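You operate a simulated robot arm through the tools that you are given. There is no shell and no other tool. Be economical: measure what you need, move in short steps, check, and stop when the job is done.

The job below is to be done with a simulated robot arm. You get a single attempt, and the scene is never put back.

## Task
Fetch the black pail and set it in the black catch tray.

It is judged by the outcome, as a careful person would: the job done as asked, and still so three seconds after it is handed in. It fails if anything else is knocked over, pushed out of place, dropped, spilled or broken.

## Robot
A 7-joint arm with a two-finger parallel gripper, fixed in place. Base frame: the origin is at the foot of the arm, x ahead of it, y to its left, z up; the work surface is at about z = 0. Lengths are in mm, angles in rad, forces in N, time in s.
With the tool pointing down near the work surface it reaches from about 240 to 620 mm from the base axis. Its first joint turns from -1.152 to 1.152 rad. Payload 2.6 kg.
The tool frame sits at the grasp point between the pads (the TCP): z along the fingers, y along the line on which they close. The tips reach 30 mm beyond it. The gripper opens to 94 mm. The fingers are 28 mm wide and 10 mm thick; the gripper's body (50 by 96 mm) begins 55 mm behind the TCP.
Orientation is that of the tool frame in the base frame, as a unit quaternion [x, y, z, w]. With the fingers straight down and closing along the base's y, the tool's x points along the base's -x, its y along +y and its z along -z.

## Interface
- The arm moves only by the tool move_arm. Its argument "steps" is text: rows parted by semicolons, each of 5 numbers parted by spaces: the closure, from 0 (fully open) to 1 (shut), then the shift along the tool's x, y, z in cm, then the turn about the tool's z in rad. In form: fingers tx ty tz twist; .... A call has 1 to 12 rows; each row is the pose to reach, as a shift and turn from the pose commanded when the call began, along the tool's axes at that moment. Each row takes 0.2 s and may step no farther than 50 mm and 0.15 rad from the row before; otherwise, or with a gripper value out of range, the whole call is refused. A pose out of reach is approached as far as the arm can. The call stops where the force on the tool passes 40 N (or 10 N more than at its start, if that is more) or the arm is blocked; 0.2 s more then pass. The fingers move at their own pace (about 72 mm/s each) and stop on an object; they squeeze with about 25 N. The grip force told is the motor's: it shows also when the fingers shut on nothing. Time passes only in rows, and 0.2 s behind the last, so rows that repeat a pose let the fingers close. The reply holds the time, the measured pose of the TCP, the force on the tool along the base axes, the opening and the grip force, in the units named above and with some noise.
- Cameras (640 x 400 px; columns grow to the right, rows downward): "scene" is fixed at [48, 474.1, 538.7]; the picture's right is [-0.37, -0.93, 0.00], its down [-0.73, 0.29, -0.61] and it looks along [0.57, -0.23, -0.79] (base axes); focal length 326 px, centre (320, 200). "wrist" rides on the gripper at [-37, 0, -58] in the tool frame; the picture's right is [0.00, -1.00, 0.00], its down [0.97, 0.00, -0.24] and it looks along [0.24, 0.00, 0.97] (tool axes); focal length 218 px, centre (320, 200). There is no depth. A picture from a camera that has moved, and an enlarged one, comes with that camera's place and axes in the base frame and with its lens.
- snapshot(camera): a new picture of that camera. No time passes.
- zoom(camera, box): a new picture of the part [left, top, right, bottom] of that camera's present view, enlarged. No time passes.
- close_job(): hands the job in; it is judged then, once.

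Go step by step. Nothing tells you positions but the pictures and the camera data: compare them with the known pose of the tool, close in by small moves and look again before you grip or let go. The budget is 90 turns and 46 pictures, counting those below and the enlarged ones. Unless the task says otherwise, let go and move clear before handing in, and close with one line.

The tools are called after "Call:" as name(argument=value, ...) on one line, values as JSON. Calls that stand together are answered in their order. move_arm: Moves the arm, as the interface text tells. Its arguments: {"type":"object","properties":{"steps":{"type":"string"}},"required":["steps"]} The other tools are called the same way: snapshot (camera) takes a picture; zoom (camera, box) takes an enlarged picture of a part of a camera's view; close_job () hands the job in.

At the start:

```text
time_s: 0.0
eef_pos: [259.0, 241.9, 275.9]
tcp_rot: [-0.001, 1.0, 0.0, -0.001]
contact_force: [0.0, 1.2, -1.0]
width: 93.9
gripper_force: 0.0
```

scene: 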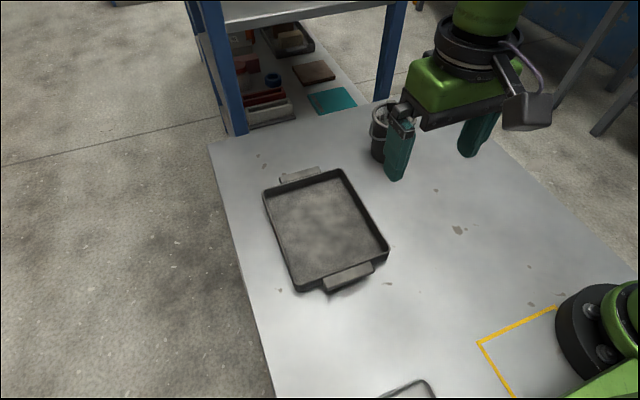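
wrist: 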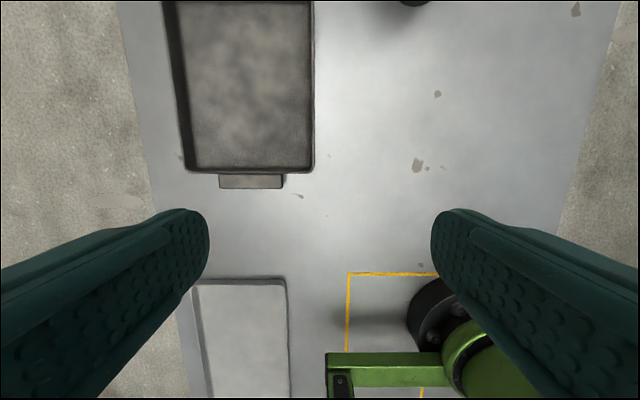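

The black tray is in the middle of the table, and the pail is partly hidden behind the left finger in the scene view. I'll enlarge that area first.

Call:
zoom(camera="scene", box=[320, 80, 480, 200])

Call:
zoom(camera="scene", box=[240, 150, 400, 300])

```text
3.33 times, centred on (400, 140) of scene
camera zoom: at [48.0, 474.1, 538.7], right [-0.37, -0.93, 0.0], down [-0.73, 0.29, -0.61], along [0.57, -0.23, -0.79], focal length 1086 px, centre (53, 400)
```

zoom: 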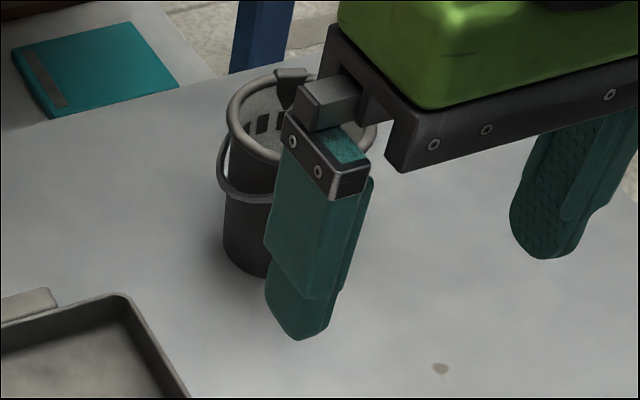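

```text
2.67 times, centred on (320, 225) of scene
camera zoom: at [48.0, 474.1, 538.7], right [-0.37, -0.93, 0.0], down [-0.73, 0.29, -0.61], along [0.57, -0.23, -0.79], focal length 869 px, centre (320, 133)
```

zoom: 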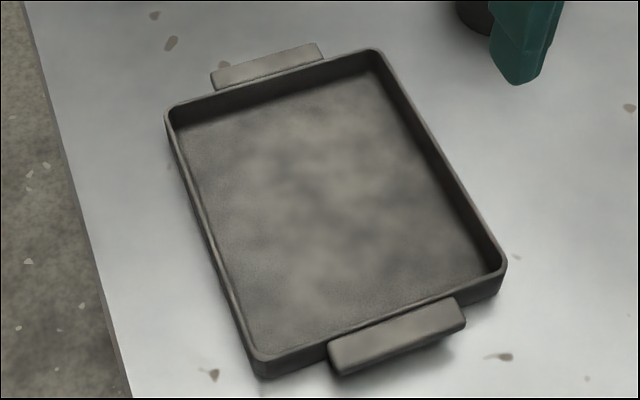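

The pail looks to be near (500, 120) with its bail hanging on one side. I'll move over at height for a clear view.

Call:
move_arm(steps="0 -3 -3 0 0; 0 -6 -6 0 0; 0 -9 -9 0 0; 0 -12 -12 0 0; 0 -15 -12 0 0; 0 -15 -12 0 0")

Call:
snapshot(camera="wrist")

Call:
snapshot(camera="scene")

```text
time_s: 1.4
eef_pos: [410.7, 122.6, 278.0]
tcp_rot: [0.0, 1.0, 0.0, 0.0]
contact_force: [0.1, 0.1, -0.5]
width: 93.9
gripper_force: 0.1
```

```text
41 pictures are left
camera wrist: at [445.6, 121.9, 336.5], right [0.0, -1.0, 0.0], down [-0.97, 0.0, 0.24], along [-0.24, 0.0, -0.97], focal length 218 px, centre (320, 200)
```

wrist: 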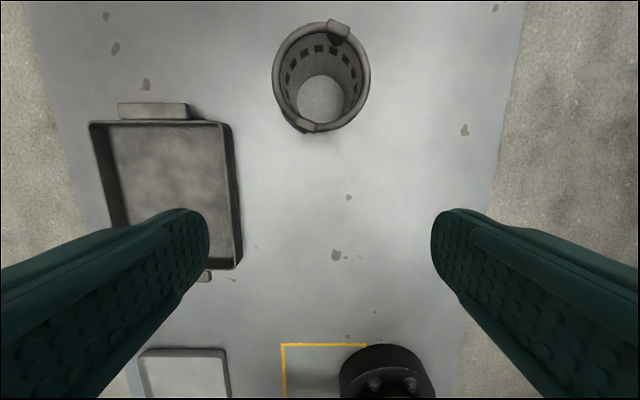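

```text
40 pictures are left
```

scene: 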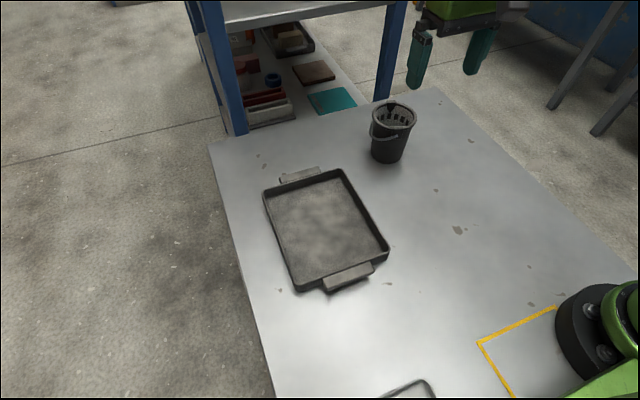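

Call:
zoom(camera="scene", box=[350, 85, 446, 175])

Call:
zoom(camera="wrist", box=[250, 10, 394, 140])

```text
4.44 times, centred on (398, 130) of scene
camera zoom: at [48.0, 474.0, 538.7], right [-0.37, -0.93, 0.0], down [-0.73, 0.29, -0.61], along [0.57, -0.23, -0.79], focal length 1448 px, centre (-27, 511)
```

zoom: 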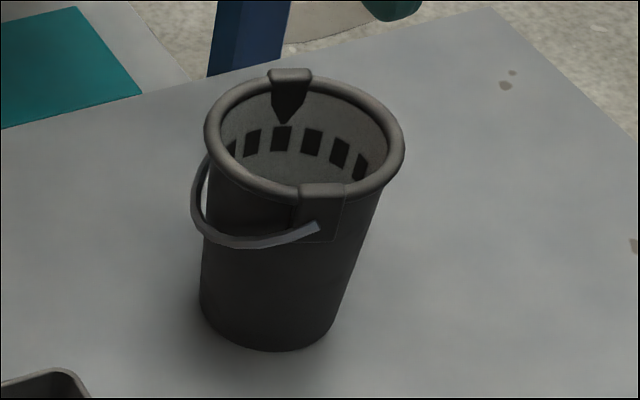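

```text
3.08 times, centred on (322, 75) of wrist
camera zoom: at [445.6, 121.9, 336.5], right [0.0, -1.0, 0.0], down [-0.97, 0.0, 0.24], along [-0.24, 0.0, -0.97], focal length 672 px, centre (314, 585)
```

zoom: 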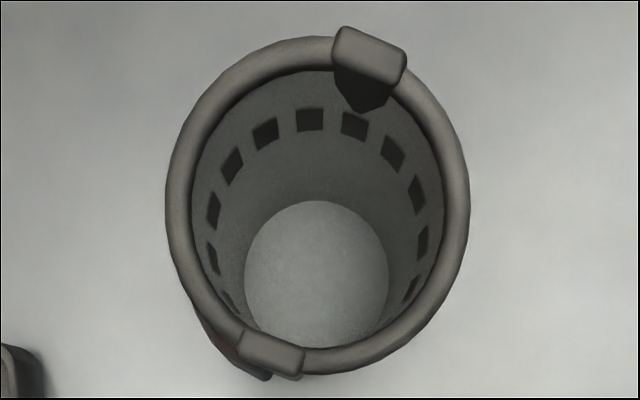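

The pail is open, empty and tapered. Its axis is near (511, 121), the rim about 96 mm across and about 102 mm high, so it is too wide for the gripper. I'll pinch the wall on the -y side, which is free of bail and lugs, and go above it first. The tray spans roughly x 270–480 and y 250–425.

Call:
move_arm(steps="0.3 -3.5 -1.5 0 0; 0.6 -7 -3 0 0; 0.6 -10.2 -4.5 0 0; 0.6 -10.2 -4.5 4 0; 0.6 -10.2 -4.5 8 0; 0.6 -10.2 -4.5 11 0; 0.6 -10.2 -4.5 11 0")

Call:
snapshot(camera="wrist")

Call:
zoom(camera="scene", box=[340, 40, 468, 180])

```text
time_s: 3.0
eef_pos: [511.9, 79.7, 167.2]
tcp_rot: [0.0, 1.0, -0.001, 0.0]
contact_force: [0.3, -0.4, 0.1]
width: 37.8
gripper_force: 0.1
```

```text
37 pictures are left
camera wrist: at [547.3, 78.0, 225.2], right [0.0, -1.0, 0.0], down [-0.97, 0.0, 0.24], along [-0.24, 0.0, -0.97], focal length 218 px, centre (320, 200)
```

wrist: 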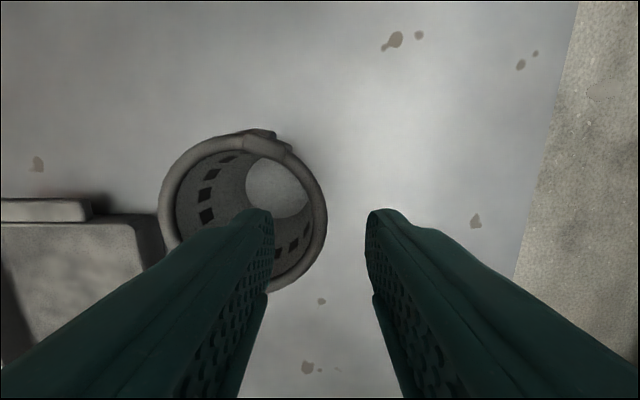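

```text
2.86 times, centred on (404, 110) of scene
camera zoom: at [48.0, 474.1, 538.7], right [-0.37, -0.93, 0.0], down [-0.73, 0.29, -0.61], along [0.57, -0.23, -0.79], focal length 931 px, centre (80, 457)
```

zoom: 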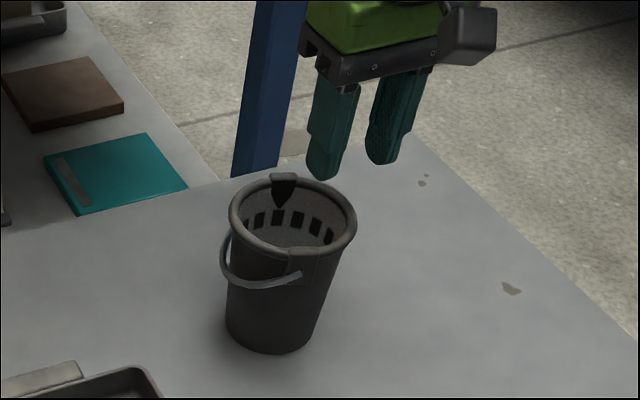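

The fingers straddle the wall well, with the wall mid-line at y≈77. I'll descend so the pads pass the rim, then check before closing.

Call:
move_arm(steps="0.6 0.2 0 2 0; 0.6 0.2 0 4 0; 0.6 0.2 0 6 0; 0.6 0.2 0 8.3 0; 0.6 0.2 0 8.3 0")

Call:
snapshot(camera="wrist")

Call:
zoom(camera="scene", box=[340, 40, 468, 180])

```text
time_s: 4.2
eef_pos: [509.6, 78.1, 83.6]
tcp_rot: [0.001, 1.0, 0.0, -0.001]
contact_force: [0.9, 0.6, 0.2]
width: 37.5
gripper_force: 0.0
```

```text
35 pictures are left
camera wrist: at [546.1, 78.0, 142.6], right [0.0, -1.0, 0.0], down [-0.97, 0.0, 0.24], along [-0.24, 0.0, -0.97], focal length 218 px, centre (320, 200)
```

wrist: 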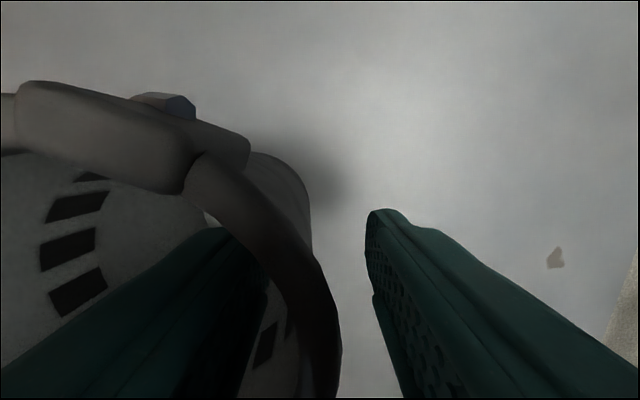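

```text
2.86 times, centred on (404, 110) of scene
camera zoom: at [48.0, 474.1, 538.7], right [-0.37, -0.93, 0.0], down [-0.73, 0.29, -0.61], along [0.57, -0.23, -0.79], focal length 931 px, centre (80, 457)
```

zoom: 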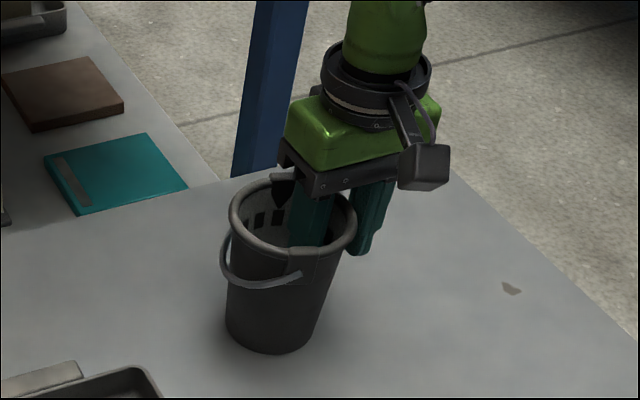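

The pads straddle the wall with nothing touching. I'll close in stages.

Call:
move_arm(steps="0.7 0 0 0 0; 0.8 0 0 0 0; 0.88 0 0 0 0; 0.94 0 0 0 0; 1 0 0 0 0; 1 0 0 0 0; 1 0 0 0 0")

Call:
snapshot(camera="wrist")

Call:
zoom(camera="scene", box=[340, 40, 468, 180])

```text
time_s: 5.8
eef_pos: [510.8, 79.3, 85.0]
tcp_rot: [0.0, 1.0, 0.0, 0.001]
contact_force: [3.4, 2.5, 14.1]
width: 8.4
gripper_force: 24.6
```

```text
33 pictures are left
camera wrist: at [546.5, 77.7, 143.8], right [0.0, -1.0, 0.0], down [-0.97, 0.0, 0.24], along [-0.24, 0.0, -0.97], focal length 218 px, centre (320, 200)
```

wrist: 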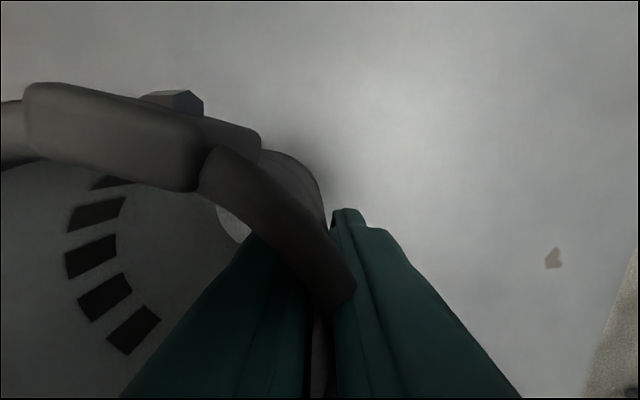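

```text
2.86 times, centred on (404, 110) of scene
camera zoom: at [47.9, 474.0, 538.7], right [-0.37, -0.93, 0.0], down [-0.73, 0.29, -0.61], along [0.57, -0.23, -0.79], focal length 931 px, centre (80, 457)
```

zoom: 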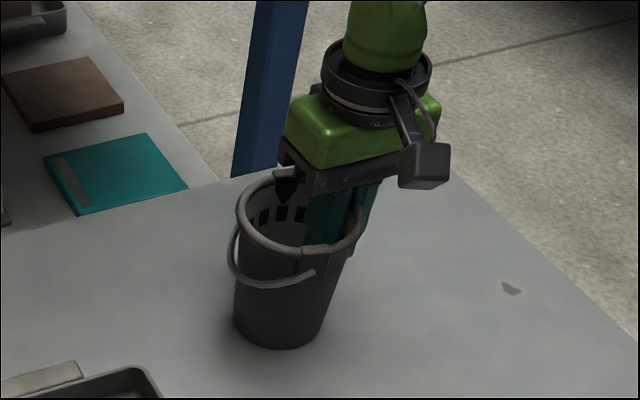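

The wall is gripped at 8.4 mm and 25 N, with a small tilt as expected. I'll lift gently.

Call:
move_arm(steps="1 0 0 -0.5 0; 1 0 0 -1.5 0; 1 0 0 -3 0; 1 0 0 -5 0; 1 0 0 -7 0; 1 0 0 -9 0; 1 0 0 -9 0")

Call:
snapshot(camera="scene")

```text
time_s: 7.4
eef_pos: [508.9, 77.3, 173.2]
tcp_rot: [0.001, 1.0, 0.0, 0.0]
contact_force: [-0.1, 0.6, -0.7]
width: 6.9
gripper_force: 24.7
```

```text
31 pictures are left
```

scene: 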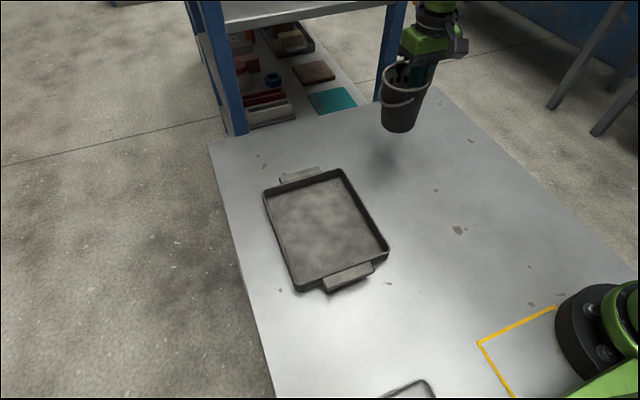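

The pail is held firmly and clear of the table. I'll carry it over the tray centre, with the TCP near (373, 293).

Call:
move_arm(steps="1 0.9 1.4 0 0; 1 2.6 4.1 0 0; 1 4.3 6.8 0 0; 1 6 9.5 0 0; 1 7.7 12.2 0 0; 1 9.4 14.9 0 0; 1 11.1 17.6 0 0; 1 12.6 20 0 0; 1 13.6 21.5 0 0; 1 13.6 21.5 0 0; 1 13.6 21.5 0 0")

Call:
snapshot(camera="scene")

Call:
snapshot(camera="wrist")

```text
time_s: 9.8
eef_pos: [374.4, 292.3, 175.5]
tcp_rot: [0.0, 1.0, 0.0, 0.0]
contact_force: [-0.7, 0.5, -0.2]
width: 6.6
gripper_force: 24.6
```

```text
30 pictures are left
```

scene: 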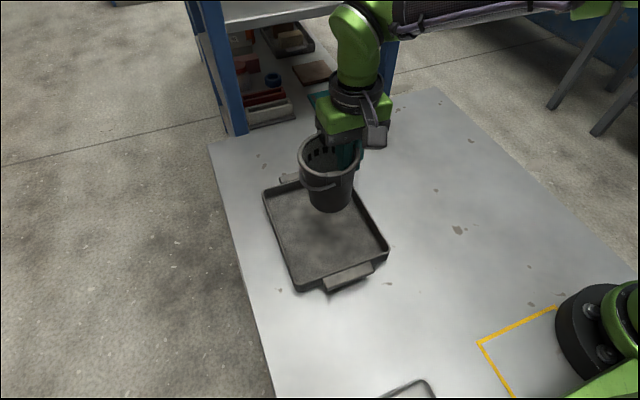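

```text
29 pictures are left
camera wrist: at [410.1, 292.3, 234.2], right [0.0, -1.0, 0.0], down [-0.97, 0.0, 0.24], along [-0.24, 0.0, -0.97], focal length 218 px, centre (320, 200)
```

wrist: 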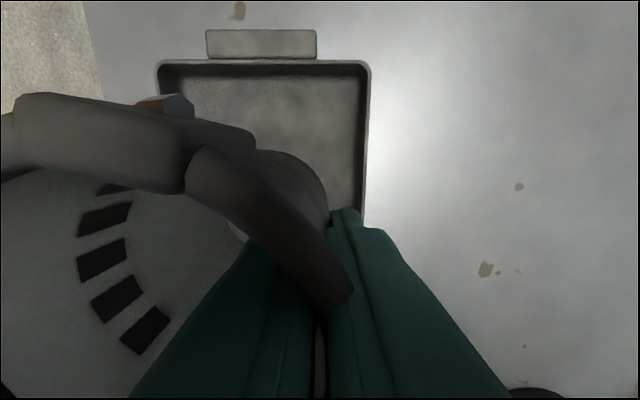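

The pail hangs over the tray; the tray spans y≈248–436 and x up to 480. I'll shift 8 mm to +y and lower in small steps.

Call:
move_arm(steps="1 0 0.8 1.5 0; 1 0 0.8 3 0; 1 0 0.8 4.5 0; 1 0 0.8 6 0; 1 0 0.8 6.5 0; 1 0 0.8 6.5 0")

Call:
zoom(camera="scene", box=[240, 130, 410, 300])

```text
time_s: 11.2
eef_pos: [374.5, 300.5, 107.7]
tcp_rot: [0.0, 1.0, 0.0, 0.0]
contact_force: [-0.7, 0.0, -0.6]
width: 6.5
gripper_force: 24.9
```

```text
2.35 times, centred on (325, 215) of scene
camera zoom: at [48.0, 474.1, 538.7], right [-0.37, -0.93, 0.0], down [-0.73, 0.29, -0.61], along [0.57, -0.23, -0.79], focal length 767 px, centre (308, 165)
```

zoom: 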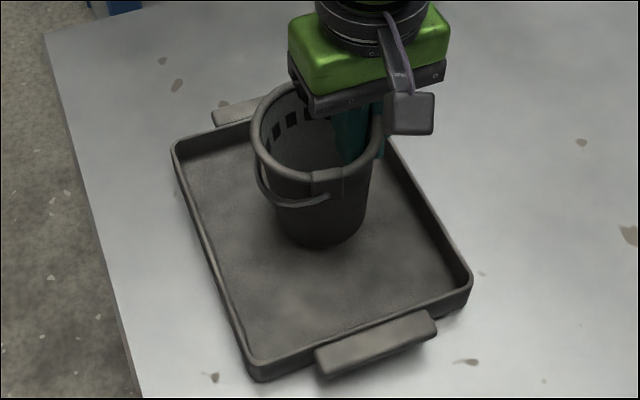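

It's well inside the tray walls and still just above the floor. I'll lower a few millimetres at a time and watch the force.

Call:
move_arm(steps="1 0 0 0.4 0; 1 0 0 0.8 0; 1 0 0 1.1 0; 1 0 0 1.1 0")

```text
time_s: 12.2
eef_pos: [374.4, 301.9, 98.7]
tcp_rot: [0.0, 1.0, 0.001, 0.0]
contact_force: [-0.1, 0.3, -1.2]
width: 6.6
gripper_force: 24.7
```

Call:
move_arm(steps="1 0 0 0.2 0; 1 0 0 0.4 0; 1 0 0 0.4 0")

```text
time_s: 13.0
eef_pos: [375.0, 302.2, 93.1]
tcp_rot: [0.0, 1.0, 0.0, 0.0]
contact_force: [0.2, -0.9, -1.2]
width: 6.7
gripper_force: 25.3
```

Call:
move_arm(steps="1 0 0 0.2 0; 1 0 0 0.3 0; 1 0 0 0.3 0")

Call:
zoom(camera="scene", box=[240, 130, 410, 300])

```text
time_s: 13.8
eef_pos: [373.7, 300.7, 91.5]
tcp_rot: [-0.001, 1.0, 0.0, 0.001]
contact_force: [0.2, -2.6, 7.6]
width: 6.6
gripper_force: 25.4
```

```text
2.35 times, centred on (325, 215) of scene
camera zoom: at [48.0, 474.0, 538.7], right [-0.37, -0.93, 0.0], down [-0.73, 0.29, -0.61], along [0.57, -0.23, -0.79], focal length 767 px, centre (308, 165)
```

zoom: 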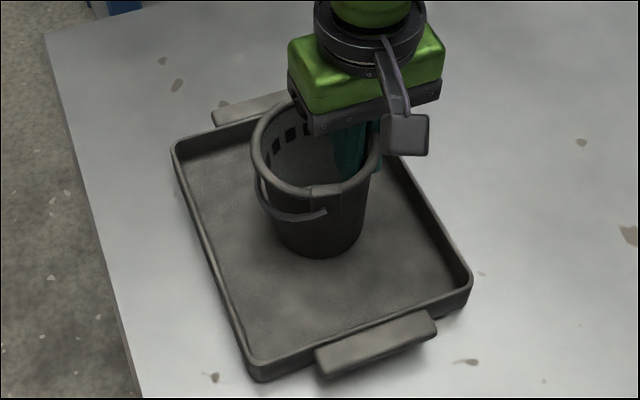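

Contact with the tray floor registers at 7.6 N. I'll open gradually so the pail settles upright.

Call:
move_arm(steps="0.92 0 0 0 0; 0.88 0 0 0 0; 0.82 0 0 0 0; 0.75 0 0 0 0; 0.65 0 0 0 0; 0.6 0 0 0 0; 0.6 0 0 0 0")

Call:
zoom(camera="scene", box=[240, 130, 410, 300])

Call:
snapshot(camera="wrist")

```text
time_s: 15.4
eef_pos: [374.3, 300.4, 89.5]
tcp_rot: [0.0, 1.0, 0.0, -0.001]
contact_force: [-0.1, -0.6, 0.5]
width: 37.7
gripper_force: 0.1
```

```text
2.35 times, centred on (325, 215) of scene
camera zoom: at [48.0, 474.1, 538.7], right [-0.37, -0.93, 0.0], down [-0.73, 0.29, -0.61], along [0.57, -0.23, -0.79], focal length 767 px, centre (308, 165)
```

zoom: 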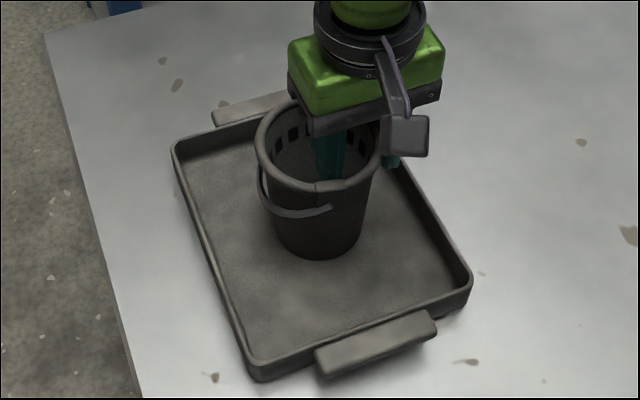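

```text
25 pictures are left
camera wrist: at [409.5, 300.8, 149.8], right [0.0, -1.0, 0.0], down [-0.97, 0.0, 0.24], along [-0.24, 0.0, -0.97], focal length 218 px, centre (320, 200)
```

wrist: 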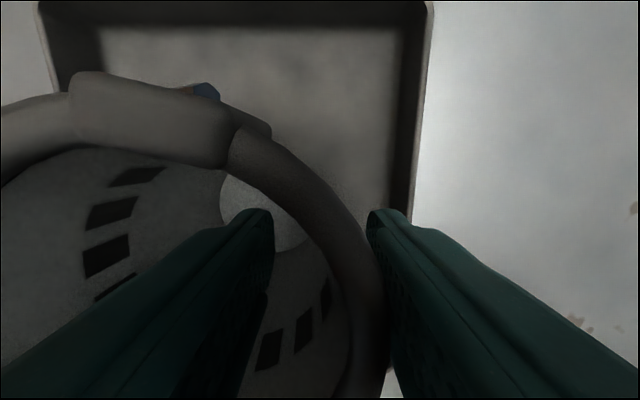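

The pail stands upright, but the rim is close to the outer finger. I'll shift 7 mm to -y to centre, then go straight up.

Call:
move_arm(steps="0.6 0 -0.4 0 0; 0.6 0 -0.7 0 0; 0.6 0 -0.7 -1.5 0; 0.6 0 -0.7 -3.5 0; 0.6 0 -0.7 -7 0; 0.6 0 -0.7 -11 0; 0.6 0 -0.7 -15 0; 0.6 0 -4 -17 0; 0.6 0 -8 -17 0; 0.6 0 -12 -17 0")

Call:
snapshot(camera="scene")

```text
time_s: 17.6
eef_pos: [372.9, 180.9, 261.6]
tcp_rot: [-0.001, 1.0, 0.0, 0.0]
contact_force: [-0.1, -0.6, 0.1]
width: 37.6
gripper_force: 0.1
```

```text
24 pictures are left
```

scene: 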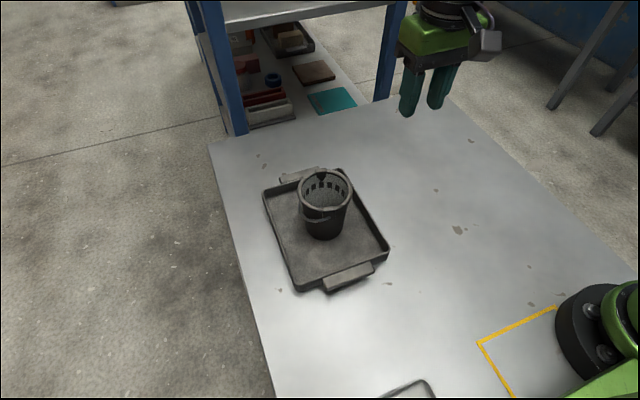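

The pail stands upright in the tray, the tray hasn't moved, and the arm is clear. I'm handing the job in.

Call:
close_job()

```text
The job is handed in.
```

The black pail is standing upright in the black catch tray, and nothing else was disturbed.
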